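You operate a simulated robot arm through the tools that you are given. There is no shell and no other tool. Be economical: measure what you need, move in short steps, check, and stop when the job is done.

You run a simulated robot arm. Do the job below in one go: nothing can be reset, and whatever is moved stays where it is left.

TASK
Put the glue bottle labelled "cold set" from the top of the grey bench on the cross belt and the glue bottle marked "high tack" on the left cross belt. Take the white leaflet and put it on top of the metal block. Take the white divider and leave it on the strapper table. Take the bundle from the top of the grey bench and put it on top of the white carton stack there. Stack the white carton marked "A" from the left cross belt on top of the white carton labelled "C". Put the grey pad on the left black belt. Take the travel mug on the left cross belt and put it away on the top of the long cabinet. Any order will do. Set down upright: glue bottle, white divider, travel mug.
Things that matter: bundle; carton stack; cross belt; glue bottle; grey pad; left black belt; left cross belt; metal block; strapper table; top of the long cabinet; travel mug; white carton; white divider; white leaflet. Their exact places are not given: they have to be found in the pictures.

It is judged by the outcome, as a careful person would: the job done as asked, and still so three seconds after it is handed in. It fails if anything else is knocked over, pushed out of place, dropped, spilled or broken.

THE ROBOT
A 7-joint arm with a two-finger parallel gripper on a trunk, on a base that drives. Base frame: it is fixed to the floor where the robot stands at the start and does not move with it; the origin is under the middle of the robot, x ahead of it, y to its left, z up. Readings come in m, rad, newtons and seconds.
Its first joint turns from -2.897 to 2.897 rad. Places, roughly: bundle [2, 0.5, 0.75]; carton stack [1.5, 0.25, 0.75]; cross belt [3.7, -3.1, 0.8]; glue bottle [0.75, 0, 0.75]; grey pad (9x6x5 cm) [3.9, 2.3, 0.9]; left black belt [7.2, 1.6, 0.9]; left cross belt [3.8, 2.1, 0.8]; metal block [0, 3.25, 1]; strapper table [2.1, 3.7, 0.8]; top of the long cabinet [9.7, -2.6, 1]; travel mug (8x8x16 cm) [3.9, 2.6, 0.9]; white carton [3.75, 1.75, 1]; white divider (3x5x5 cm) [1.3, 0.5, 0.8]; white leaflet (1x3x5 cm) [1.2, 0.4, 0.8]. Payload 1.57 kg.
The tool frame sits at the grasp point between the pads (the TCP): z along the fingers, y along the line on which they close. The tips reach 0.03 m beyond it. Largest opening 0.11 m; finger width 0.024, thickness 0.012; the body of the gripper, 0.048 by 0.112 m, starts 0.078 m behind the TCP.
Orientation is that of the tool frame in the base frame, as [roll, pitch, yaw] about the fixed x, y, z axes, in that order (R = Rz(yaw) Ry(pitch) Rx(roll)). With the fingers straight down and closing along the base's y, the tool's x points along the base's -x, its y along +y and its z along -z.

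THE INTERFACE
- The arm moves only by the tool drive_tool. Its argument "series" is a list of rows, each an object (a shift or turn left out is 0, a gripper value left out holds the last) with "offset": the shift along the base's x, y, z in units of 400 mm (1.0 is 400 mm), a list of three; "turn": the turn, a rotation vector about the base's x, y, z in units of 90 degrees (1.0 is 90 degrees), a list of three; "hand": the finger opening in m, from 0 to 0.11. In form: [{"offset": [tx, ty, tz], "turn": [ax, ay, az], "hand": hand}, ...]. A call has 1 to 10 rows; each row is the pose to reach, as a shift and turn from the pose commanded when the call began. A call with a number of a shift or a turn outside -1 to 1 is refused whole. A row lasts 0.2 s, in which the tool goes at most 0.05 m and 0.15 rad; a call with a longer step from one row to the next is refused whole, and so is a gripper value outside its range. A pose out of reach is approached as far as the arm can. The call stops where the force on the tool passes 40 N (or 10 N more than at its start, if that is more) or the arm is blocked; 0.2 s more then pass. Each finger travels about 0.108 m/s and halts on what it meets, pressing with about 24 N; the grip force reading is that of the motor and also rises with nothing between the fingers. The clock runs only during rows and for 0.2 s after the last one: add rows that repeat a pose to give the fingers time. It gives the time, the measured TCP pose, the force on the tool (base axes), the opening and the grip force at its end, in the units of the frame above (readings bear some noise), with the torque about the TCP (base axes, N m) and any sound that the robot's microphone picked up.
- Cameras (640 x 400 px; columns grow to the right, rows downward): "scene" is now at [0.4834, 0.1782, 1.4618]; the picture's right is [-0.36, -0.93, 0.00], its down [-0.84, 0.33, -0.43] and it looks along [0.40, -0.16, -0.90] (base axes); focal length 275 px, centre (320, 200). "wrist" rides on the gripper at [0.07, 0.016, -0.141] in the tool frame; the picture's right is [-0.23, 0.97, 0.00], its down [-0.85, -0.20, -0.48] and it looks along [-0.47, -0.11, 0.88] (tool axes); focal length 222 px, centre (320, 200).
- grab_frame(camera): a new picture of that camera. It takes no simulated time.
- lift_body(by): slides the trunk up (or, below 0, down) by that many m; the arm and the scene camera ride with it, the base frame stays. It gives what a move gives, with no picture.
- base_move(legs): drives the robot by 1 to 6 legs, each [ahead, left, turn to the left] in m, m and rad, along the robot's own axes; the way and the turn of a leg run together, so that a leg with both is an arc; at most 1.5 m and 3.142 rad a leg. The arm and the cameras ride along, it lands a little off, and it stops where it bumps. It gives what a move gives.
- pan_tilt(pan, tilt): turns the head with the scene camera to pan (to the left, within 1.798 rad either way) and tilt (down, from -0.506 to 1.204), counted from straight ahead of the robot. It gives what a move gives.
- probe_pixels(camera, pixels): for up to 12 pixels [column, row] of the newest picture of that camera ("zoom" is the newest enlarged one), the place [x, y, z] in the base frame of the surface seen there, good to about 0.003 m. It takes no simulated time.
- enlarge(camera, box): a new picture of the part [left, top, right, bottom] of that camera's present view, enlarged. It takes no simulated time.
- hand_in(): hands the job in; it is judged then, once.

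Go step by step. Measure first, check grasps and placings, and put right what went wrong. The budget is 322 turns and 190 pictures, counting those below and the enlarged ones. Unless the task says otherwise, let go and move clear before handing in, and close with one line.

The tools are called after "Call:" as a command line: name --argument value ..., lists and objects as JSON in quotes. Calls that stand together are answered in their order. drive_tool: Moves the arm, as the interface text tells. Its arguments: {"type":"object","properties":{"series":{"type":"array"}},"required":["series"]} The other tools are called the same way: lift_body (by) slides the trunk up or down; base_move (legs) drives the base; pan_tilt (pan, tilt) turns the head that bears the scene camera; grab_frame (camera) takes a picture; probe_pixels (camera, pixels) gives the place of the surface under pixels of a picture; enlarge (camera, box) takes an enlarged picture of a part of a camera's view; hand_in () hands the job in.

At the start:

```text
clock: 0.0
tool_pos: [0.5737, -0.0801, 1.0565]
orientation: [3.141, 0.001, -3.141]
ft_force: [0.3, 0.4, 0.3]
moment: [-0.01, -0.01, 0.04]
opening: 0.11
grip_force: 0.1
trunk travel left (down, up): [-0.538, 0.072]
robot x, y, heading: [-0.0028, 0.0033, 0.005]
head pan, tilt: [-0.372, 1.124]
```

scene: 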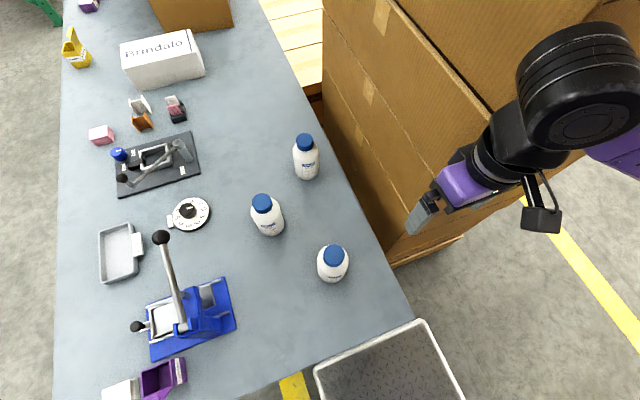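
wrist: 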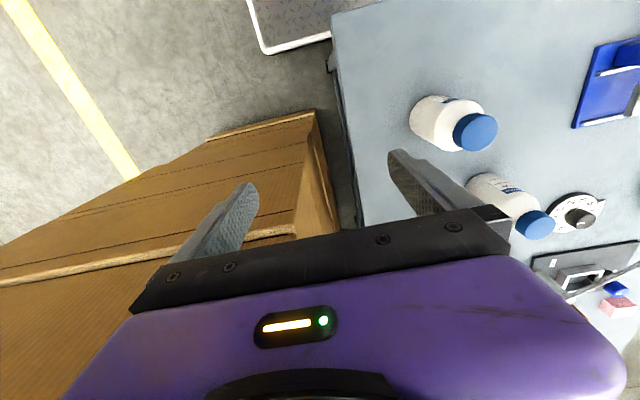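

The scene shows a grey bench with three blue-capped bottles at about (306,157), (267,215), (333,263). I'll zoom on the labels and measure them.

Call:
enlarge --camera "scene" --box '[240, 120, 368, 290]'

Call:
probe_pixels --camera "scene" --pixels '[[304, 141], [262, 202], [333, 254], [165, 70], [188, 215], [230, 110], [140, 112], [175, 108], [101, 134], [78, 52], [120, 255], [410, 310]]'

Call:
pan_tilt --pan 0.1 --tilt 0.6

Call:
grab_frame --camera "scene"

```text
2.35 times, centred on (304, 205) of scene
```

zoom: 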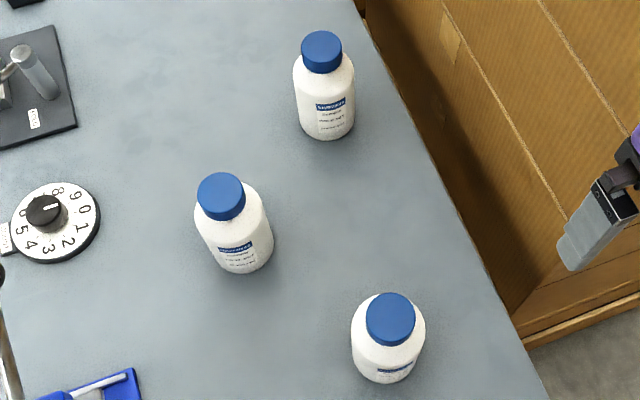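

```text
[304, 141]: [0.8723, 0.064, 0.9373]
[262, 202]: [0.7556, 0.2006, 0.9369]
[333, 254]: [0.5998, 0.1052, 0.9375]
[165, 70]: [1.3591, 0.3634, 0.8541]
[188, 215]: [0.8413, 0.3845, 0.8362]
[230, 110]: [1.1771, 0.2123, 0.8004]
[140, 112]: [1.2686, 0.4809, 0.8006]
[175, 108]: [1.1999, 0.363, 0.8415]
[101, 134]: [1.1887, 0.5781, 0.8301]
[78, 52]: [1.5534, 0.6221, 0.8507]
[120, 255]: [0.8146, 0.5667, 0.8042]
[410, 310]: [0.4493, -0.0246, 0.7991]
```

```text
clock: 0.9
tool_pos: [0.5731, -0.0786, 1.0562]
orientation: [3.14, -0.003, 3.141]
ft_force: [0.1, -0.9, -0.7]
moment: [0.0, 0.02, 0.03]
opening: 0.1098
grip_force: 0.0
trunk travel left (down, up): [-0.538, 0.072]
robot x, y, heading: [-0.0006, 0.0003, -0.0]
head pan, tilt: [0.099, 0.6]
```

```text
186 pictures are left
```

scene: 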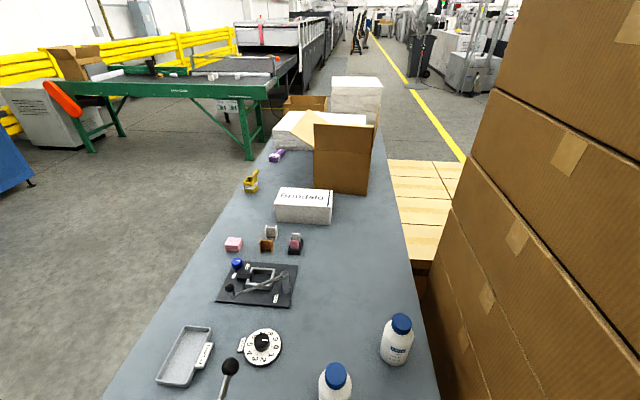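

The bottles' tops are at z≈0.937. I'll tilt down and zoom on each label.

Call:
enlarge --camera "scene" --box '[250, 60, 410, 260]'

Call:
enlarge --camera "scene" --box '[380, 320, 412, 368]'

Call:
pan_tilt --pan -0.3 --tilt 1.0

Call:
grab_frame --camera "scene"

```text
2.00 times, centred on (330, 160) of scene
```

zoom: 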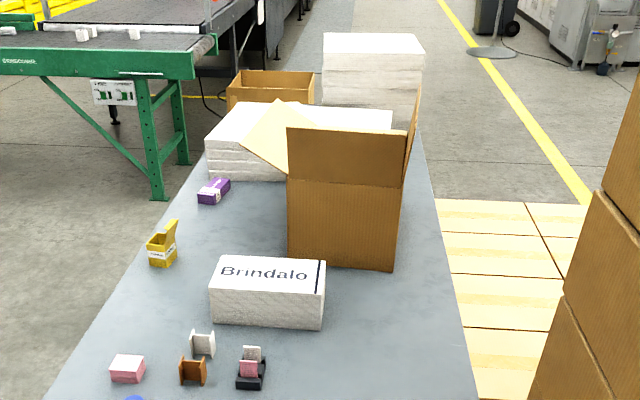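

```text
8.33 times, centred on (396, 344) of scene
```

zoom: 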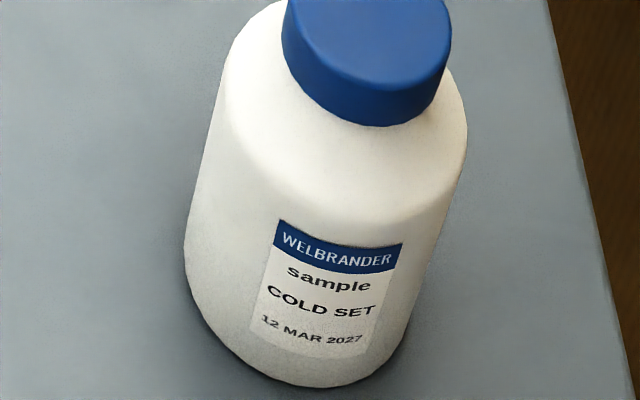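

```text
clock: 1.8
tool_pos: [0.5736, -0.0793, 1.0569]
orientation: [3.142, -0.002, -3.141]
ft_force: [0.1, 0.3, 0.6]
moment: [-0.01, -0.02, -0.01]
opening: 0.1101
grip_force: 0.0
trunk travel left (down, up): [-0.538, 0.072]
robot x, y, heading: [-0.0021, -0.0034, -0.004]
head pan, tilt: [-0.3, 1.0]
```

```text
183 pictures are left
```

scene: 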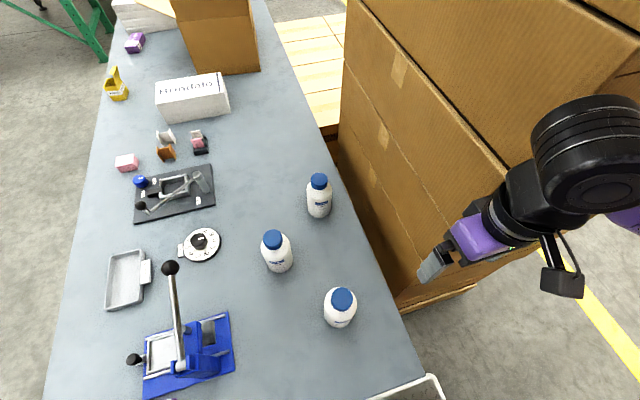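

The far bottle at (0.87,0.06) is COLD SET. Check the other two and the loose white items.

Call:
enlarge --camera "scene" --box '[257, 225, 297, 275]'

Call:
enlarge --camera "scene" --box '[320, 285, 360, 335]'

Call:
enlarge --camera "scene" --box '[110, 120, 222, 190]'

```text
8.00 times, centred on (277, 250) of scene
```

zoom: 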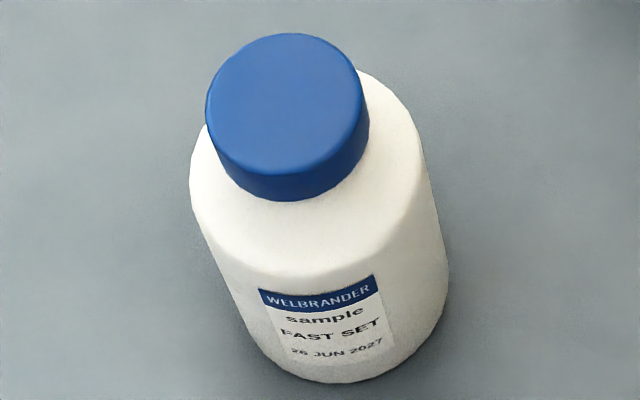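

```text
8.00 times, centred on (340, 310) of scene
```

zoom: 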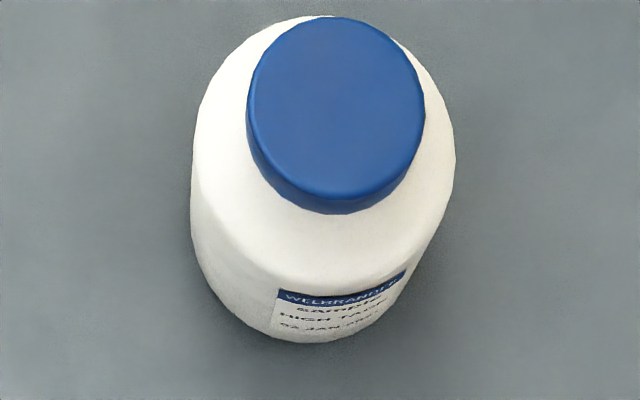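

```text
5.71 times, centred on (166, 155) of scene
```

zoom: 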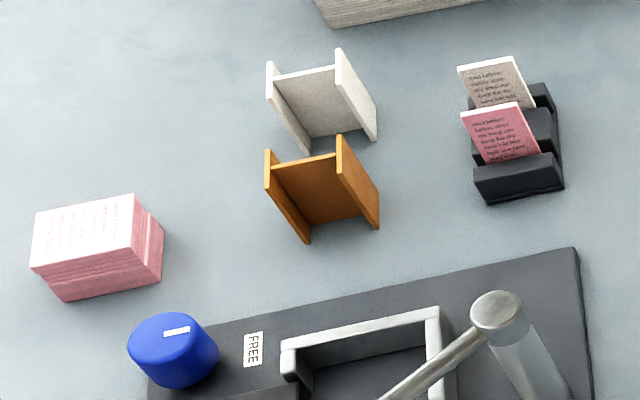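

HIGH TACK is the near bottle (0.60,0.105). Now look around for the other places.

Call:
pan_tilt --pan 0.6 --tilt 0.35

Call:
grab_frame --camera "scene"

Call:
pan_tilt --pan 1.6 --tilt 0.35

Call:
grab_frame --camera "scene"

Call:
pan_tilt --pan -0.9 --tilt 0.35

Call:
grab_frame --camera "scene"

Call:
pan_tilt --pan -0.1 --tilt 0.3

Call:
grab_frame --camera "scene"

```text
clock: 3.0
tool_pos: [0.5739, -0.0785, 1.0561]
orientation: [3.141, -0.001, -3.141]
ft_force: [0.4, 0.4, -0.2]
moment: [-0.02, -0.01, 0.01]
opening: 0.1102
grip_force: 0.0
trunk travel left (down, up): [-0.538, 0.072]
robot x, y, heading: [-0.0001, -0.0001, -0.0]
head pan, tilt: [0.6, 0.351]
```

```text
179 pictures are left
```

scene: 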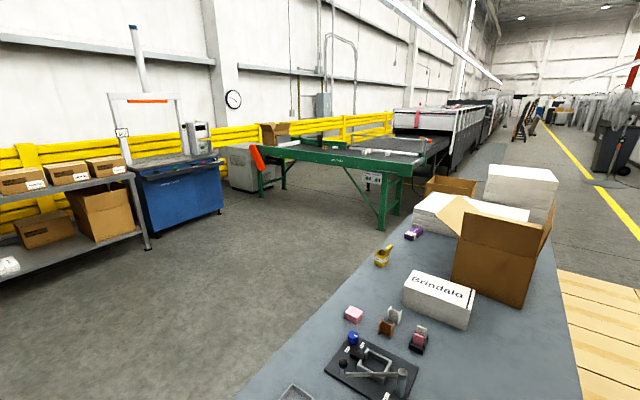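

```text
clock: 4.3
tool_pos: [0.5737, -0.0799, 1.0564]
orientation: [-3.14, 0.0, -3.141]
ft_force: [-0.5, 0.4, 0.7]
moment: [0.0, -0.01, -0.01]
opening: 0.1101
grip_force: 0.2
trunk travel left (down, up): [-0.538, 0.072]
robot x, y, heading: [-0.0008, -0.0001, -0.005]
head pan, tilt: [1.6, 0.351]
```

```text
178 pictures are left
```

scene: 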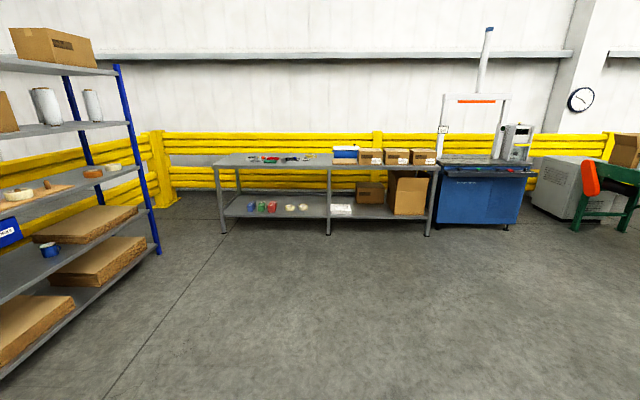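

```text
clock: 6.6
tool_pos: [0.5724, -0.079, 1.0569]
orientation: [3.141, -0.002, -3.141]
ft_force: [0.8, 0.0, -0.5]
moment: [0.02, 0.01, 0.0]
opening: 0.1097
grip_force: 0.0
trunk travel left (down, up): [-0.538, 0.072]
robot x, y, heading: [0.0018, 0.0012, 0.002]
head pan, tilt: [-0.901, 0.351]
```

```text
177 pictures are left
```

scene: 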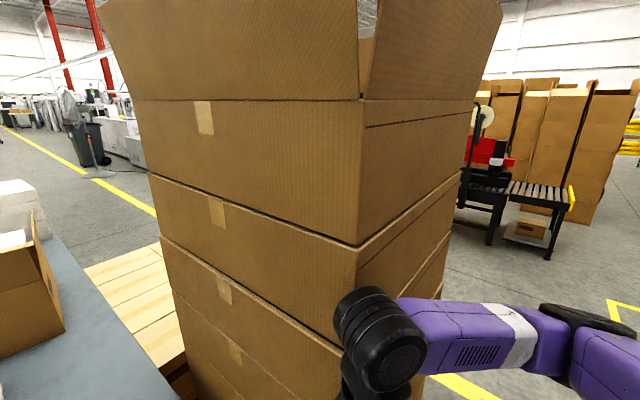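

```text
clock: 7.7
tool_pos: [0.5721, -0.0797, 1.0569]
orientation: [-3.141, -0.002, -3.141]
ft_force: [-1.0, 1.0, -0.6]
moment: [0.02, -0.04, -0.01]
opening: 0.1098
grip_force: 0.0
trunk travel left (down, up): [-0.538, 0.072]
robot x, y, heading: [-0.0009, 0.002, 0.002]
head pan, tilt: [-0.099, 0.3]
```

```text
176 pictures are left
```

scene: 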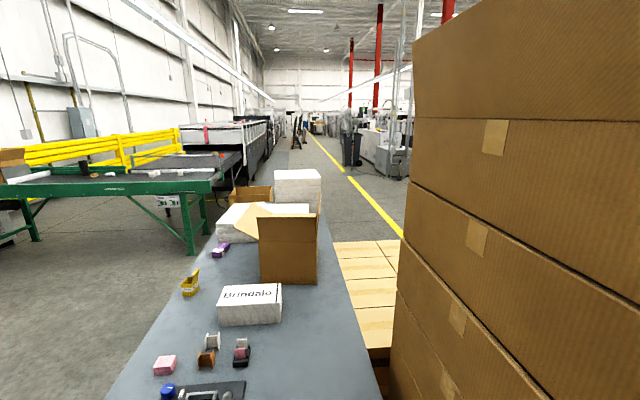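

The high-tack bottle is within reach from here. I'll move over it and look.

Call:
drive_tool --series '[{"offset": [0.02, 0.11, 0]}, {"offset": [0.04, 0.23, 0]}, {"offset": [0.06, 0.35, 0]}, {"offset": [0.068, 0.463, 0]}, {"offset": [0.068, 0.463, -0.1]}, {"offset": [0.068, 0.463, -0.1]}]'

Call:
grab_frame --camera "wrist"

Call:
pan_tilt --pan 0.0 --tilt 1.1

Call:
grab_frame --camera "scene"

```text
clock: 9.1
tool_pos: [0.599, 0.1069, 1.0166]
orientation: [3.141, 0.0, 3.141]
ft_force: [0.1, 0.2, 0.1]
moment: [0.01, 0.01, 0.01]
opening: 0.1101
grip_force: 0.1
trunk travel left (down, up): [-0.538, 0.072]
robot x, y, heading: [-0.0009, 0.0011, -0.0]
head pan, tilt: [-0.099, 0.3]
```

```text
175 pictures are left
```

wrist: 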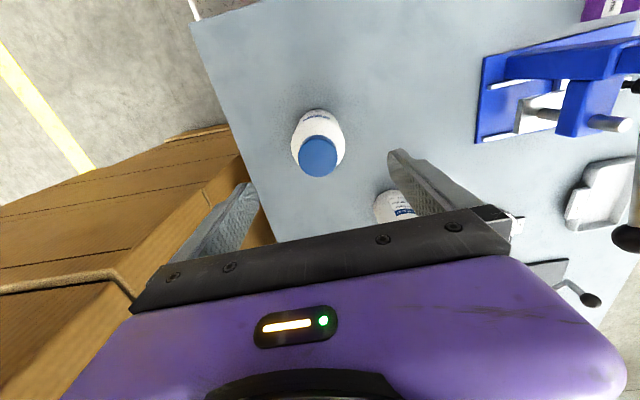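

```text
clock: 10.2
tool_pos: [0.6004, 0.1056, 1.0181]
orientation: [3.141, 0.001, -3.141]
ft_force: [-0.7, -0.6, 0.1]
moment: [0.0, -0.03, -0.01]
opening: 0.1102
grip_force: 0.1
trunk travel left (down, up): [-0.538, 0.072]
robot x, y, heading: [0.0033, 0.0012, -0.002]
head pan, tilt: [0.0, 1.1]
```

```text
174 pictures are left
```

scene: 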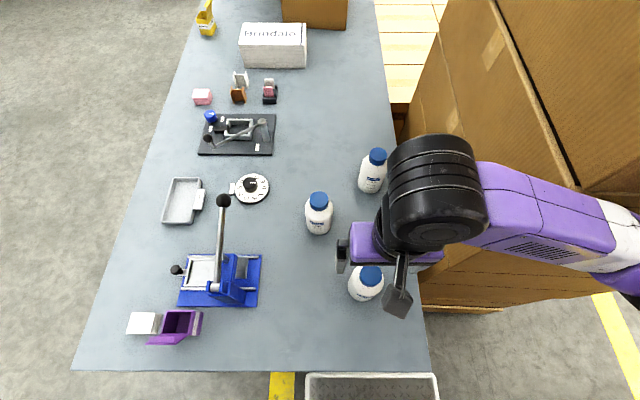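

The cap at wrist (318,155) sits right where the TCP axis projects, so it is aligned. Descend and close.

Call:
drive_tool --series '[{"offset": [0, 0, -0.12]}, {"offset": [0, 0, -0.24]}, {"offset": [0, 0, -0.355]}, {"offset": [0, 0, -0.355], "hand": 0.05}, {"offset": [0, 0, -0.355], "hand": 0.05}, {"offset": [0, 0, -0.355], "hand": 0.05}, {"offset": [0, 0, -0.355], "hand": 0.05}]'

Call:
grab_frame --camera "wrist"

```text
clock: 11.8
tool_pos: [0.6019, 0.1068, 0.8745]
orientation: [-3.141, -0.001, -3.141]
ft_force: [-0.2, 0.0, 0.0]
moment: [0.03, 0.0, -0.02]
opening: 0.0643
grip_force: 24.0
trunk travel left (down, up): [-0.538, 0.072]
robot x, y, heading: [0.0015, -0.0017, -0.002]
head pan, tilt: [0.0, 1.1]
```

```text
173 pictures are left
```

wrist: 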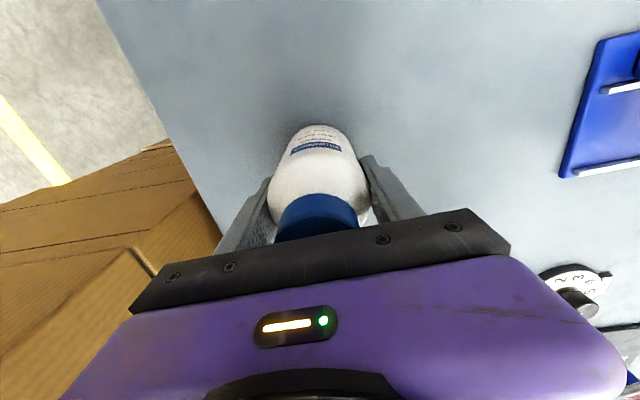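

Gripped (0.064 m, 24 N). Lift, then survey the left belt for a route.

Call:
drive_tool --series '[{"offset": [0, 0, 0.12]}, {"offset": [0, 0, 0.24]}, {"offset": [0, 0, 0.36]}, {"offset": [0, 0, 0.48]}, {"offset": [0, 0, 0.6]}]'

Call:
probe_pixels --camera "scene" --pixels '[[80, 368], [420, 365], [150, 320], [222, 203], [200, 20], [372, 380], [145, 322], [180, 250], [60, 300], [170, 80]]'

Call:
pan_tilt --pan 0.5 --tilt 0.45

Call:
grab_frame --camera "scene"

Call:
probe_pixels --camera "scene" --pixels '[[250, 120], [385, 145], [260, 165], [383, 195], [180, 188], [150, 215], [100, 260], [440, 105], [330, 110], [350, 125], [400, 140], [300, 120]]'

```text
clock: 13.0
tool_pos: [0.6008, 0.1068, 1.1151]
orientation: [3.141, -0.003, 3.139]
ft_force: [0.0, 0.0, -3.7]
moment: [-0.01, -0.05, 0.05]
opening: 0.0644
grip_force: 24.4
trunk travel left (down, up): [-0.538, 0.072]
robot x, y, heading: [-0.0021, -0.0009, -0.002]
head pan, tilt: [0.0, 1.1]
```

```text
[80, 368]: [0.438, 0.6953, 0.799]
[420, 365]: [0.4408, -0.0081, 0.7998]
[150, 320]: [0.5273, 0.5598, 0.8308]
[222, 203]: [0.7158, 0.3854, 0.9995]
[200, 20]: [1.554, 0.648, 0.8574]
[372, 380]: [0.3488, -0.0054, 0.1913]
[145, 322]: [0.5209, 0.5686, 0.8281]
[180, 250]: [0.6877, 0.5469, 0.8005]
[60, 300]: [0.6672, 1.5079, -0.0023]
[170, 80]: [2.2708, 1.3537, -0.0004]
```

```text
clock: 14.1
tool_pos: [0.5999, 0.1054, 1.1164]
orientation: [-3.14, -0.001, 3.141]
ft_force: [1.0, 0.2, -3.8]
moment: [0.0, -0.05, 0.02]
opening: 0.0643
grip_force: 23.9
trunk travel left (down, up): [-0.538, 0.072]
robot x, y, heading: [0.0036, -0.0003, 0.002]
head pan, tilt: [0.499, 0.45]
```

```text
172 pictures are left
```

scene: 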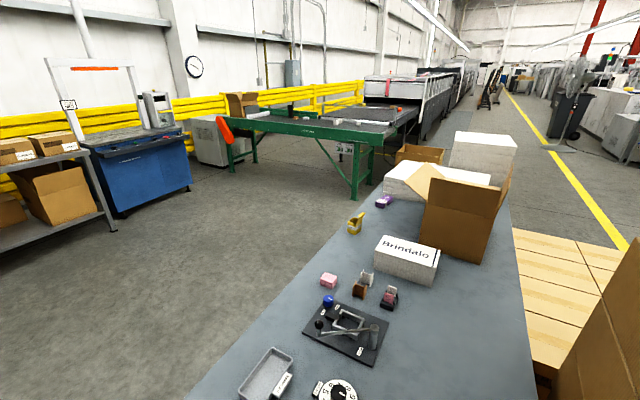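

```text
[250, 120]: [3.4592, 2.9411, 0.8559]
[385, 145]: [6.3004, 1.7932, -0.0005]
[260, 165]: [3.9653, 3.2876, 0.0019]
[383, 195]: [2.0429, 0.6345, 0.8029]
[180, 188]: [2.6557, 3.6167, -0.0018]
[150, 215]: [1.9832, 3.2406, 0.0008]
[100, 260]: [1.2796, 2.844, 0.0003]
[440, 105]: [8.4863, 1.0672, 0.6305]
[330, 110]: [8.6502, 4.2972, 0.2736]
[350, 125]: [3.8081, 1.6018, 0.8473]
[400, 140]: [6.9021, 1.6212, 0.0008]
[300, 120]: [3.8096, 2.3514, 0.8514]
```

The left belt's near edge is at x≈3.45, top z≈0.85. Driving: left past the bench end, then forward to about (2.6,2.0).

Call:
base_move --legs '[[0, 1.4, 0], [1.3, 0.2, 0], [1.3, 0.4, 0]]'

Call:
pan_tilt --pan 0.0 --tilt 0.6

Call:
grab_frame --camera "scene"

```text
clock: 33.5
tool_pos: [3.176, 2.1152, 1.1147]
orientation: [3.142, -0.001, -3.14]
ft_force: [0.6, 0.3, -4.5]
moment: [-0.02, 0.01, -0.06]
opening: 0.0642
grip_force: 24.1
trunk travel left (down, up): [-0.538, 0.072]
robot x, y, heading: [2.5735, 2.0139, -0.0]
head pan, tilt: [0.499, 0.45]
```

```text
clock: 34.5
tool_pos: [3.176, 2.115, 1.1145]
orientation: [3.141, -0.002, -3.14]
ft_force: [-1.1, -0.1, -3.1]
moment: [0.0, 0.01, -0.04]
opening: 0.0646
grip_force: 24.2
trunk travel left (down, up): [-0.538, 0.072]
robot x, y, heading: [2.5731, 2.0116, 0.002]
head pan, tilt: [0.0, 0.6]
```

```text
171 pictures are left
```

scene: 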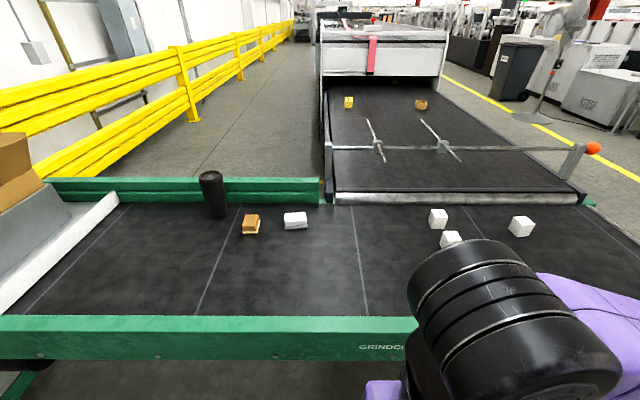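

Belt layout is visible: mug (213,192), two small pads (250,224),(295,220), white cartons at right. Zoom and measure.

Call:
enlarge --camera "scene" --box '[180, 160, 340, 260]'

Call:
enlarge --camera "scene" --box '[410, 190, 570, 290]'

Call:
probe_pixels --camera "scene" --pixels '[[212, 174], [250, 217], [295, 214], [438, 212], [452, 235], [521, 220], [340, 325], [340, 280], [340, 210], [420, 105], [349, 100], [440, 195]]'

```text
4.00 times, centred on (260, 210) of scene
```

zoom: 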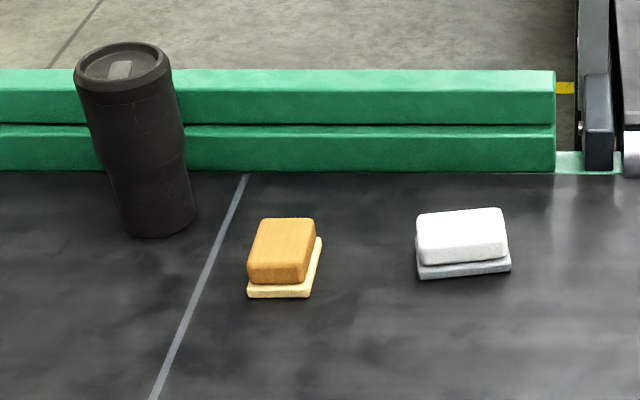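

```text
4.00 times, centred on (490, 240) of scene
```

zoom: 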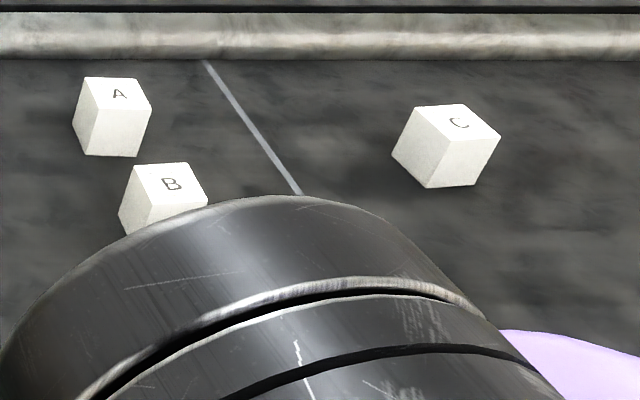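

```text
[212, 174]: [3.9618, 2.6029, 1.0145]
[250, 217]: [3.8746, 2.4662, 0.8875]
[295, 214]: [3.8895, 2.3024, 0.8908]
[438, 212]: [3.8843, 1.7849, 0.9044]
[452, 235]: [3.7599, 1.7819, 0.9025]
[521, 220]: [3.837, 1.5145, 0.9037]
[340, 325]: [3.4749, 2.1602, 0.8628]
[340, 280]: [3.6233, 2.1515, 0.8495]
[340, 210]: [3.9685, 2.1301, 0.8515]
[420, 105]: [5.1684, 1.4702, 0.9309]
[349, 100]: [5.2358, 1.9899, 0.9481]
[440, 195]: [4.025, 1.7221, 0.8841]
```

The grey-based pad is at (3.89,2.30), cartons A (3.885,1.785), B, C (3.84,1.515). I'll place the high-tack bottle in the clear at (3.62,2.05): drive 0.25 forward, then arm.

Call:
base_move --legs '[[0.25, 0, 0]]'

Call:
drive_tool --series '[{"offset": [0.12, -0.02, 0]}, {"offset": [0.24, -0.05, 0]}, {"offset": [0.36, -0.1, 0]}, {"offset": [0.48, -0.15, 0]}, {"offset": [0.48, -0.15, 0]}]'

Call:
grab_frame --camera "wrist"

```text
clock: 36.3
tool_pos: [3.4268, 2.1178, 1.1146]
orientation: [-3.141, -0.002, -3.14]
ft_force: [-0.4, -0.2, -4.1]
moment: [0.03, 0.02, 0.02]
opening: 0.0644
grip_force: 23.7
trunk travel left (down, up): [-0.538, 0.072]
robot x, y, heading: [2.825, 2.0105, 0.0]
head pan, tilt: [0.0, 0.6]
```

```text
refused: row 3 steps farther than a row can; nothing moved
```

```text
168 pictures are left
```

wrist: 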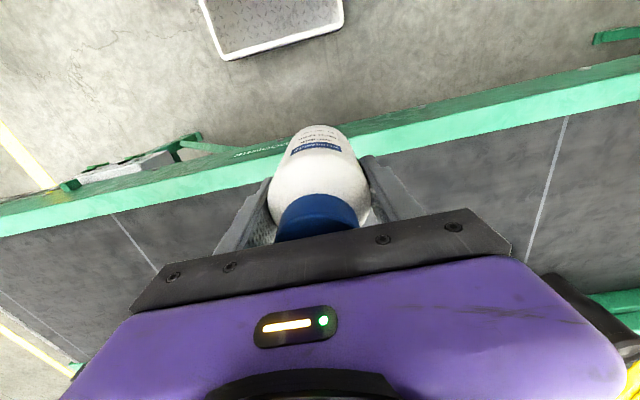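

Step limit exceeded; using smaller steps and descending to TCP z≈0.93 (belt 0.85).

Call:
drive_tool --series '[{"offset": [0.12, -0.03, 0]}, {"offset": [0.24, -0.06, 0]}, {"offset": [0.36, -0.09, 0]}, {"offset": [0.48, -0.12, 0]}, {"offset": [0.48, -0.15, -0.1]}, {"offset": [0.48, -0.15, -0.22]}, {"offset": [0.48, -0.15, -0.34]}, {"offset": [0.48, -0.15, -0.42]}, {"offset": [0.48, -0.15, -0.455]}, {"offset": [0.48, -0.15, -0.468]}]'

Call:
grab_frame --camera "wrist"

```text
clock: 38.5
tool_pos: [3.619, 2.0574, 0.9275]
orientation: [-3.141, -0.001, -3.139]
ft_force: [0.0, -0.2, -3.1]
moment: [-0.01, -0.03, -0.03]
opening: 0.0644
grip_force: 23.6
trunk travel left (down, up): [-0.538, 0.072]
robot x, y, heading: [2.8292, 2.0121, 0.007]
head pan, tilt: [0.0, 0.6]
```

```text
167 pictures are left
```

wrist: 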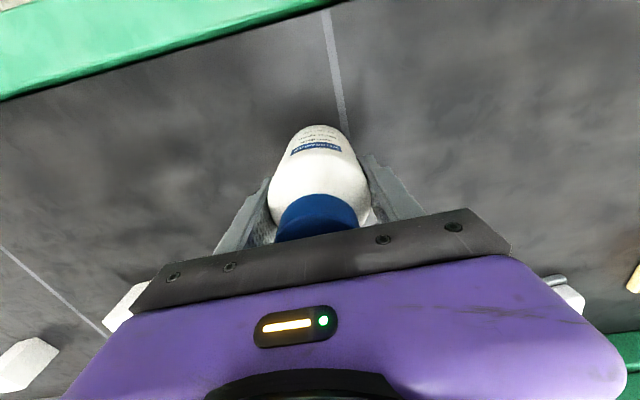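

Not yet in contact (weight still −3 N). Lower a few mm in small steps until the weight transfers.

Call:
drive_tool --series '[{"offset": [0, 0, -0.005]}, {"offset": [0, 0, -0.008]}, {"offset": [0, 0, -0.01]}]'

```text
clock: 39.3
tool_pos: [3.6186, 2.0574, 0.9256]
orientation: [3.141, -0.004, -3.138]
ft_force: [-5.2, 1.2, 7.4]
moment: [-0.1, 0.09, -0.05]
opening: 0.0646
grip_force: 24.0
trunk travel left (down, up): [-0.538, 0.072]
robot x, y, heading: [2.8285, 2.01, -0.005]
head pan, tilt: [0.0, 0.6]
```

Contact made (force +7 N). Open, rise, and check.

Call:
drive_tool --series '[{"offset": [0, 0, 0.003], "hand": 0.085}, {"offset": [0, 0, 0.003], "hand": 0.11}, {"offset": [0, 0, 0.003], "hand": 0.11}, {"offset": [0, 0, 0.1], "hand": 0.11}, {"offset": [0, 0, 0.2]}, {"offset": [0, 0, 0.3]}, {"offset": [0, 0, 0.4]}]'

Call:
grab_frame --camera "wrist"

```text
clock: 40.9
tool_pos: [3.6194, 2.0584, 1.0842]
orientation: [-3.142, -0.001, -3.14]
ft_force: [-0.3, -0.6, 0.2]
moment: [-0.03, -0.01, -0.01]
opening: 0.11
grip_force: 0.1
trunk travel left (down, up): [-0.538, 0.072]
robot x, y, heading: [2.8249, 2.0117, 0.004]
head pan, tilt: [0.0, 0.6]
```

```text
166 pictures are left
```

wrist: 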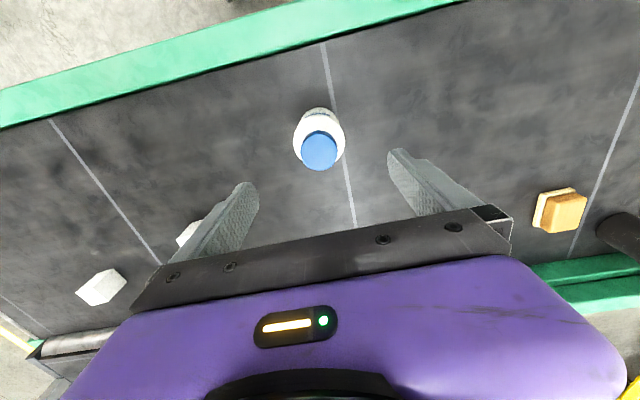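

High-tack stands. Next cartons: shift base right and look at A and C from the scene camera.

Call:
base_move --legs '[[0.08, -0.35, 0]]'

Call:
drive_tool --series '[{"offset": [-0.1, 0.0, 0.05]}, {"offset": [-0.2, 0.0, 0.1]}, {"offset": [-0.25, 0.0, 0.15]}]'

Call:
pan_tilt --pan 0.0 --tilt 0.8

Call:
grab_frame --camera "scene"

Call:
grab_frame --camera "wrist"

```text
clock: 43.2
tool_pos: [3.6992, 1.7024, 1.0847]
orientation: [3.139, -0.002, -3.141]
ft_force: [0.2, -0.1, -0.1]
moment: [0.01, -0.03, 0.02]
opening: 0.1102
grip_force: 0.1
trunk travel left (down, up): [-0.538, 0.072]
robot x, y, heading: [2.9054, 1.6551, 0.002]
head pan, tilt: [0.0, 0.6]
```

```text
clock: 44.0
tool_pos: [3.5989, 1.7024, 1.1448]
orientation: [-3.141, -0.002, 3.141]
ft_force: [0.0, 0.0, 0.2]
moment: [-0.01, -0.01, -0.01]
opening: 0.1099
grip_force: 0.0
trunk travel left (down, up): [-0.538, 0.072]
robot x, y, heading: [2.9072, 1.6579, 0.0]
head pan, tilt: [0.0, 0.6]
```

```text
clock: 44.7
tool_pos: [3.5994, 1.7024, 1.1443]
orientation: [-3.141, -0.001, 3.141]
ft_force: [1.7, -0.6, -0.4]
moment: [0.03, -0.02, -0.05]
opening: 0.1102
grip_force: 0.0
trunk travel left (down, up): [-0.538, 0.072]
robot x, y, heading: [2.9051, 1.6576, 0.007]
head pan, tilt: [0.0, 0.799]
```

```text
165 pictures are left
```

scene: 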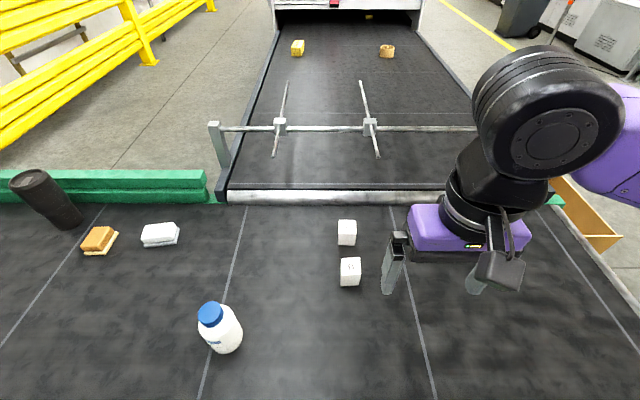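

```text
164 pictures are left
```

wrist: 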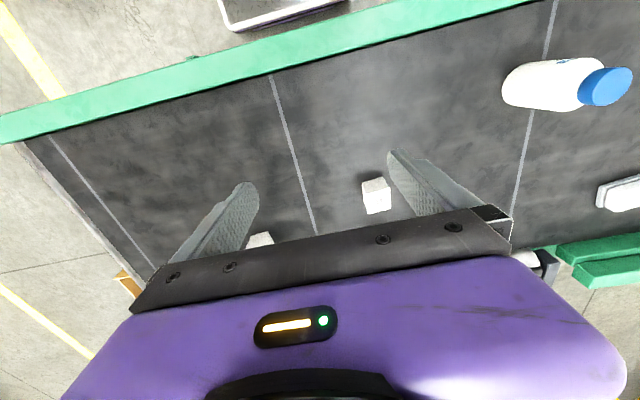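

Zoom on A/B to get A's corner positions and yaw.

Call:
enlarge --camera "scene" --box '[320, 205, 384, 295]'

```text
4.44 times, centred on (352, 250) of scene
```

zoom: 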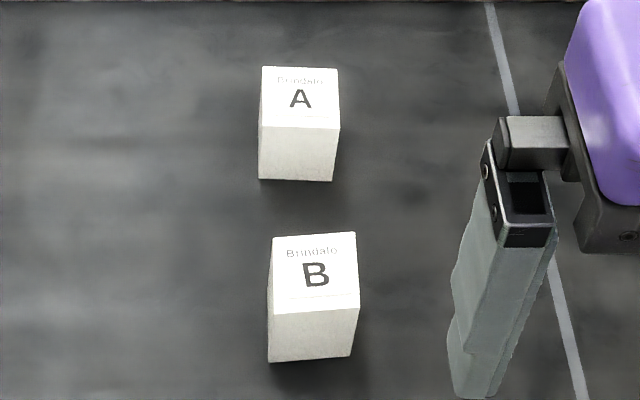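

Call:
probe_pixels --camera "zoom" --pixels '[[265, 69], [336, 72], [338, 125], [264, 124], [300, 98], [316, 270], [276, 240], [352, 236], [357, 305], [276, 310], [200, 220]]'

```text
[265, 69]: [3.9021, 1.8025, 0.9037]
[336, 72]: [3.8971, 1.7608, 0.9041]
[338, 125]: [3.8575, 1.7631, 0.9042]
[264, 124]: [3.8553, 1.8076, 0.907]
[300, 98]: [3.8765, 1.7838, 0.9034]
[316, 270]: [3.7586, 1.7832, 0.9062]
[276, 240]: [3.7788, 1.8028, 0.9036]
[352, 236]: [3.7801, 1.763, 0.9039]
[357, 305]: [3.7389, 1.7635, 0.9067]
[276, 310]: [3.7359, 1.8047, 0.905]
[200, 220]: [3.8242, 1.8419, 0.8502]
```

A centre is (3.878,1.784), nearly axis-aligned, top 0.904. Move over and look.

Call:
drive_tool --series '[{"offset": [0.12, 0.03, 0]}, {"offset": [0.24, 0.06, 0]}, {"offset": [0.36, 0.09, 0]}, {"offset": [0.48, 0.12, 0]}, {"offset": [0.59, 0.16, 0]}, {"offset": [0.697, 0.204, 0]}, {"offset": [0.697, 0.204, -0.12]}, {"offset": [0.697, 0.204, -0.24]}, {"offset": [0.697, 0.204, -0.35]}, {"offset": [0.697, 0.204, -0.35]}]'

Call:
grab_frame --camera "wrist"

```text
clock: 46.9
tool_pos: [3.8752, 1.771, 1.0215]
orientation: [3.141, 0.0, 3.141]
ft_force: [0.1, -0.7, 0.6]
moment: [0.02, 0.02, 0.01]
opening: 0.11
grip_force: 0.0
out of reach, approached as far as the arm can: row 6, 7, 8, 9, 10
trunk travel left (down, up): [-0.538, 0.072]
robot x, y, heading: [2.9052, 1.6562, -0.001]
head pan, tilt: [0.0, 0.799]
```

```text
162 pictures are left
```

wrist: 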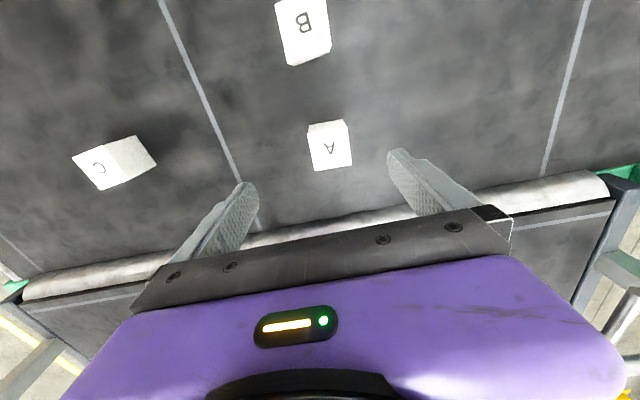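

Slightly out of reach; drive ahead 0.08 and re-aim.

Call:
base_move --legs '[[0.08, 0, 0]]'

Call:
probe_pixels --camera "wrist" --pixels '[[78, 163], [105, 190], [156, 163], [130, 136], [305, 122], [330, 147]]'

Call:
enlarge --camera "wrist" --box '[60, 100, 220, 200]'

```text
clock: 48.0
tool_pos: [3.9565, 1.7719, 1.0237]
orientation: [-3.141, 0.0, 3.142]
ft_force: [0.4, 0.9, -0.4]
moment: [0.0, -0.01, 0.02]
opening: 0.1099
grip_force: 0.0
trunk travel left (down, up): [-0.538, 0.072]
robot x, y, heading: [2.9863, 1.6587, 0.003]
head pan, tilt: [0.0, 0.799]
```

```text
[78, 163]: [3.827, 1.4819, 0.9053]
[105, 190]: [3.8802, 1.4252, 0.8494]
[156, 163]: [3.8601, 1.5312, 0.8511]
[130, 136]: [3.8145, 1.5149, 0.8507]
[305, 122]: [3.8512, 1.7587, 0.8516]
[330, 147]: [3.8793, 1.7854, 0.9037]
```

```text
4.00 times, centred on (140, 150) of wrist
```

zoom: 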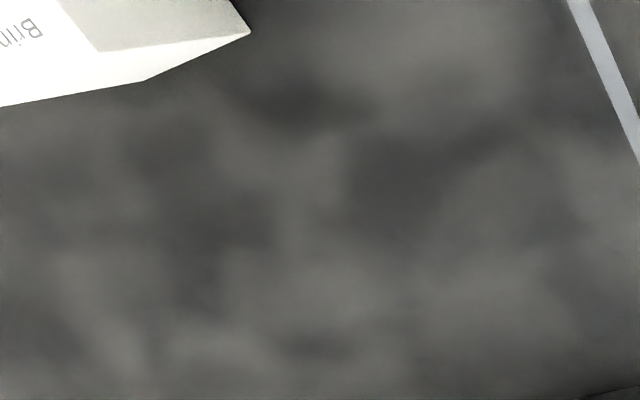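

Call:
drive_tool --series '[{"offset": [-0.1, 0.02, 0]}, {"offset": [-0.195, 0.03, 0]}, {"offset": [-0.195, 0.03, -0.05]}, {"offset": [-0.195, 0.03, -0.05]}]'

Call:
grab_frame --camera "wrist"

```text
clock: 49.0
tool_pos: [3.8785, 1.7824, 1.0027]
orientation: [3.141, -0.001, 3.139]
ft_force: [-0.3, -0.5, 0.3]
moment: [0.02, 0.01, 0.03]
opening: 0.1102
grip_force: 0.1
trunk travel left (down, up): [-0.538, 0.072]
robot x, y, heading: [2.9904, 1.6554, -0.001]
head pan, tilt: [0.0, 0.799]
```

```text
160 pictures are left
```

wrist: 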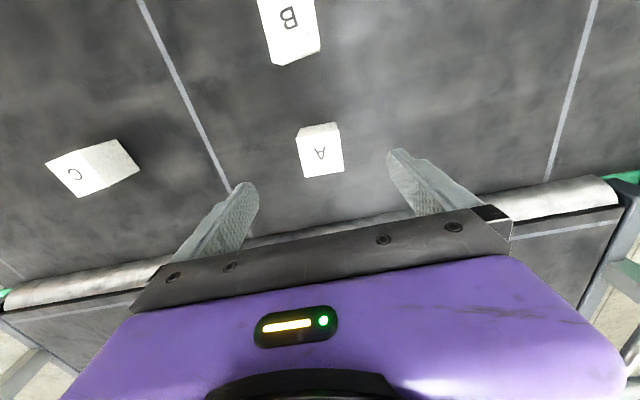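

A is centred. Zoom on C to get its corners.

Call:
enlarge --camera "wrist" --box '[30, 125, 158, 205]'

Call:
drive_tool --series '[{"offset": [0, 0, -0.12]}, {"offset": [0, 0, -0.22]}, {"offset": [0, 0, -0.272]}, {"offset": [0, 0, -0.272], "hand": 0.08}, {"offset": [0, 0, -0.272], "hand": 0.04}, {"offset": [0, 0, -0.272], "hand": 0.03}, {"offset": [0, 0, -0.272], "hand": 0.03}, {"offset": [0, 0, -0.272], "hand": 0.03}]'

```text
5.00 times, centred on (94, 165) of wrist
```

zoom: 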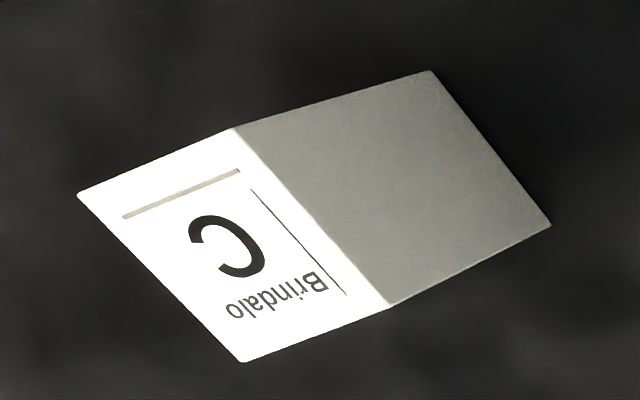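

```text
clock: 50.8
tool_pos: [3.8771, 1.7813, 0.8942]
orientation: [-3.141, 0.002, 3.14]
ft_force: [0.1, 0.7, -0.1]
moment: [0.02, -0.01, -0.01]
opening: 0.045
grip_force: 23.4
trunk travel left (down, up): [-0.538, 0.072]
robot x, y, heading: [2.9869, 1.6566, -0.002]
head pan, tilt: [0.0, 0.799]
```

Call:
probe_pixels --camera "zoom" --pixels '[[84, 194], [232, 133], [384, 302], [242, 358], [230, 245], [480, 300]]'

Call:
drive_tool --series '[{"offset": [0, 0, 0.1]}, {"offset": [0, 0, 0.2]}, {"offset": [0, 0, 0.3]}, {"offset": [0, 0, 0.3]}]'

```text
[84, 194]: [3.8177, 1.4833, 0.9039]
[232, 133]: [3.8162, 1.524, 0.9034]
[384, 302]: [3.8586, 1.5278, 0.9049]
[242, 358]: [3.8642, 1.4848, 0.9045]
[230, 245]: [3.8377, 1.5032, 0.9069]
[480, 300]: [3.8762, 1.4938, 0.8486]
```

```text
clock: 51.8
tool_pos: [3.8786, 1.7833, 1.0139]
orientation: [-3.141, -0.001, 3.14]
ft_force: [-0.1, 0.2, 0.1]
moment: [-0.01, 0.0, 0.05]
opening: 0.0449
grip_force: 24.1
trunk travel left (down, up): [-0.538, 0.072]
robot x, y, heading: [2.9845, 1.657, 0.004]
head pan, tilt: [0.0, 0.799]
```

C is centred at (3.839,1.505), top 0.904, axis-aligned. Carry A over it.

Call:
drive_tool --series '[{"offset": [-0.02, -0.12, 0]}, {"offset": [-0.04, -0.24, 0]}, {"offset": [-0.06, -0.36, 0]}, {"offset": [-0.08, -0.48, 0]}, {"offset": [-0.1, -0.6, 0]}, {"offset": [-0.1, -0.696, 0]}, {"offset": [-0.1, -0.696, -0.06]}, {"offset": [-0.1, -0.696, -0.1]}, {"offset": [-0.1, -0.696, -0.1]}]'

Call:
grab_frame --camera "wrist"

Call:
grab_frame --camera "scene"

```text
clock: 53.8
tool_pos: [3.8389, 1.5041, 0.9745]
orientation: [3.141, -0.001, 3.141]
ft_force: [-0.6, 0.1, -0.5]
moment: [0.01, 0.02, 0.0]
opening: 0.0448
grip_force: 24.2
trunk travel left (down, up): [-0.538, 0.072]
robot x, y, heading: [2.9877, 1.655, -0.001]
head pan, tilt: [0.0, 0.799]
```

```text
158 pictures are left
```

wrist: 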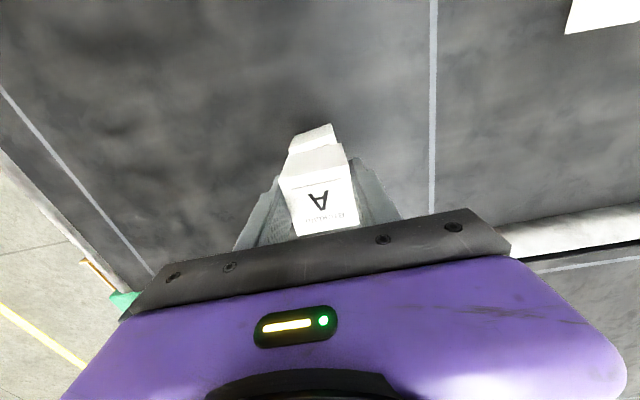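

```text
157 pictures are left
```

scene: 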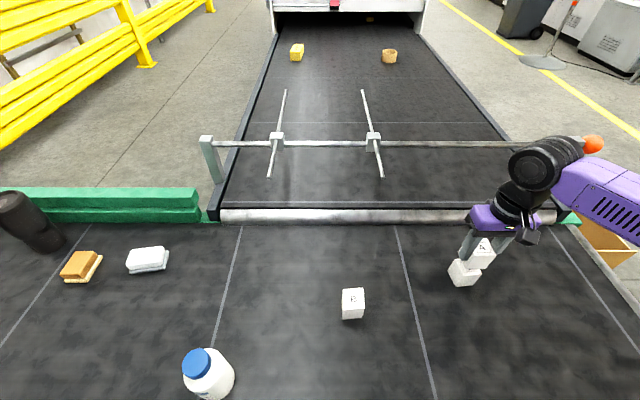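

A is directly above C, gap about 2.5 cm. Lower slowly until contact.

Call:
drive_tool --series '[{"offset": [0, 0, -0.03]}, {"offset": [0, 0, -0.05]}, {"offset": [0, 0, -0.06]}, {"offset": [0, 0, -0.065]}]'

Call:
enlarge --camera "scene" --box '[430, 205, 550, 295]'

```text
clock: 54.8
tool_pos: [3.8381, 1.5052, 0.9485]
orientation: [-3.141, 0.001, 3.141]
ft_force: [-0.5, -0.3, 5.9]
moment: [0.03, -0.02, 0.0]
opening: 0.045
grip_force: 23.9
trunk travel left (down, up): [-0.538, 0.072]
robot x, y, heading: [2.9896, 1.6568, -0.005]
head pan, tilt: [0.0, 0.799]
```

```text
4.44 times, centred on (490, 250) of scene
```

zoom: 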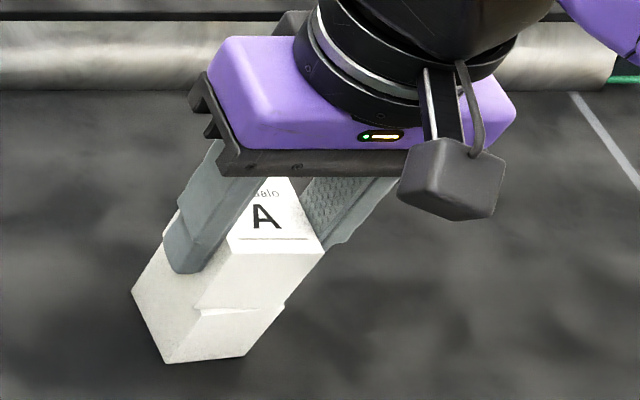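

Contact (+6 N) and well aligned. Release and rise straight.

Call:
drive_tool --series '[{"offset": [0, 0, 0.003], "hand": 0.06}, {"offset": [0, 0, 0.003], "hand": 0.09}, {"offset": [0, 0, 0.003], "hand": 0.11}, {"offset": [0, 0, 0.003], "hand": 0.11}, {"offset": [0, 0, 0.1]}, {"offset": [0, 0, 0.2]}, {"offset": [0, 0, 0.32]}, {"offset": [-0.1, 0, 0.36]}, {"offset": [-0.2, 0, 0.36]}]'

Call:
grab_frame --camera "scene"

```text
clock: 56.8
tool_pos: [3.7579, 1.5046, 1.0928]
orientation: [3.141, -0.001, -3.141]
ft_force: [0.0, 0.6, -0.1]
moment: [-0.02, 0.04, -0.02]
opening: 0.1099
grip_force: 0.1
trunk travel left (down, up): [-0.538, 0.072]
robot x, y, heading: [2.9871, 1.6565, -0.003]
head pan, tilt: [0.0, 0.799]
```

```text
155 pictures are left
```

scene: 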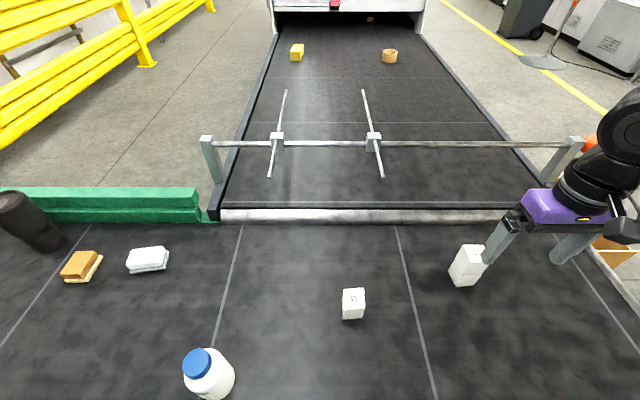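

A is stacked on C. Next the grey pad at (3.89,2.30): drive left and rotate the tool 90° to close along x.

Call:
base_move --legs '[[0, 0.65, 0]]'

Call:
drive_tool --series '[{"turn": [0, 0, 0.09], "offset": [-0.1, 0, 0.05]}, {"turn": [0, 0, 0.18], "offset": [-0.2, 0, 0.1]}, {"turn": [0, 0, 0.27], "offset": [-0.3, 0, 0.15]}, {"turn": [0, 0, 0.36], "offset": [-0.3, 0, 0.15]}, {"turn": [0, 0, 0.45], "offset": [-0.3, 0, 0.15]}, {"turn": [0, 0, 0.54], "offset": [-0.3, 0, 0.15]}, {"turn": [0, 0, 0.63], "offset": [-0.3, 0, 0.15]}, {"turn": [0, 0, 0.72], "offset": [-0.3, 0, 0.15]}, {"turn": [0, 0, 0.81], "offset": [-0.3, 0, 0.15]}, {"turn": [0, 0, 0.9], "offset": [-0.3, 0, 0.15]}]'

Call:
pan_tilt --pan 0.0 --tilt 0.75

Call:
grab_frame --camera "scene"

```text
clock: 60.4
tool_pos: [3.7591, 2.1539, 1.0919]
orientation: [3.141, 0.0, 3.138]
ft_force: [0.4, 0.3, 1.2]
moment: [-0.03, -0.01, -0.02]
opening: 0.1097
grip_force: 0.0
trunk travel left (down, up): [-0.538, 0.072]
robot x, y, heading: [2.9885, 2.3046, -0.002]
head pan, tilt: [0.0, 0.799]
```

```text
clock: 62.6
tool_pos: [3.6401, 2.1533, 1.1522]
orientation: [-3.141, 0.0, -1.727]
ft_force: [0.5, 0.1, -0.5]
moment: [0.03, 0.0, 0.01]
opening: 0.1099
grip_force: 0.0
trunk travel left (down, up): [-0.538, 0.072]
robot x, y, heading: [2.9903, 2.3112, -0.001]
head pan, tilt: [0.0, 0.799]
```

```text
clock: 63.2
tool_pos: [3.6389, 2.153, 1.1521]
orientation: [-3.14, 0.002, -1.732]
ft_force: [0.5, -0.4, 0.4]
moment: [0.03, -0.01, -0.06]
opening: 0.1098
grip_force: 0.1
trunk travel left (down, up): [-0.538, 0.072]
robot x, y, heading: [2.9896, 2.3088, -0.006]
head pan, tilt: [0.0, 0.75]
```

```text
154 pictures are left
```

scene: 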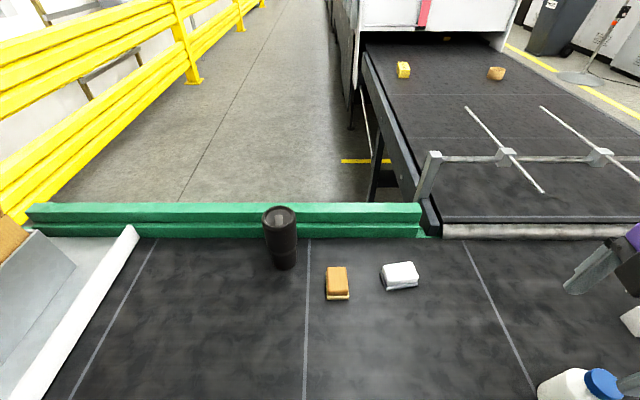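

Call:
enlarge --camera "scene" --box '[370, 250, 434, 300]'

Call:
probe_pixels --camera "scene" --pixels '[[280, 217], [362, 60], [430, 230], [530, 205], [560, 70], [498, 40], [520, 50], [450, 120], [435, 160], [285, 265]]'

```text
8.00 times, centred on (402, 275) of scene
```

zoom: 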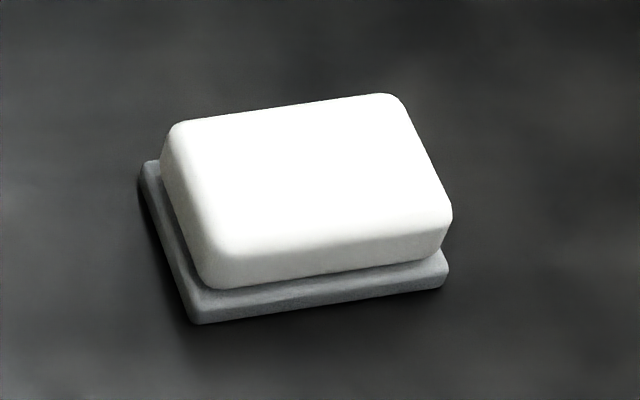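

```text
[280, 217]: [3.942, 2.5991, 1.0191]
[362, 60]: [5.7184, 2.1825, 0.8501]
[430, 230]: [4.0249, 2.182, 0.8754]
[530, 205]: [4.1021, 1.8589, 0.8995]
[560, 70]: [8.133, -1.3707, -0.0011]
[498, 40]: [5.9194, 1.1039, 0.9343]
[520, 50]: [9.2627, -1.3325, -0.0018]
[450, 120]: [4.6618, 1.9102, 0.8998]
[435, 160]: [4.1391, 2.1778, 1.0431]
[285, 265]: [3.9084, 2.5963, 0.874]
```

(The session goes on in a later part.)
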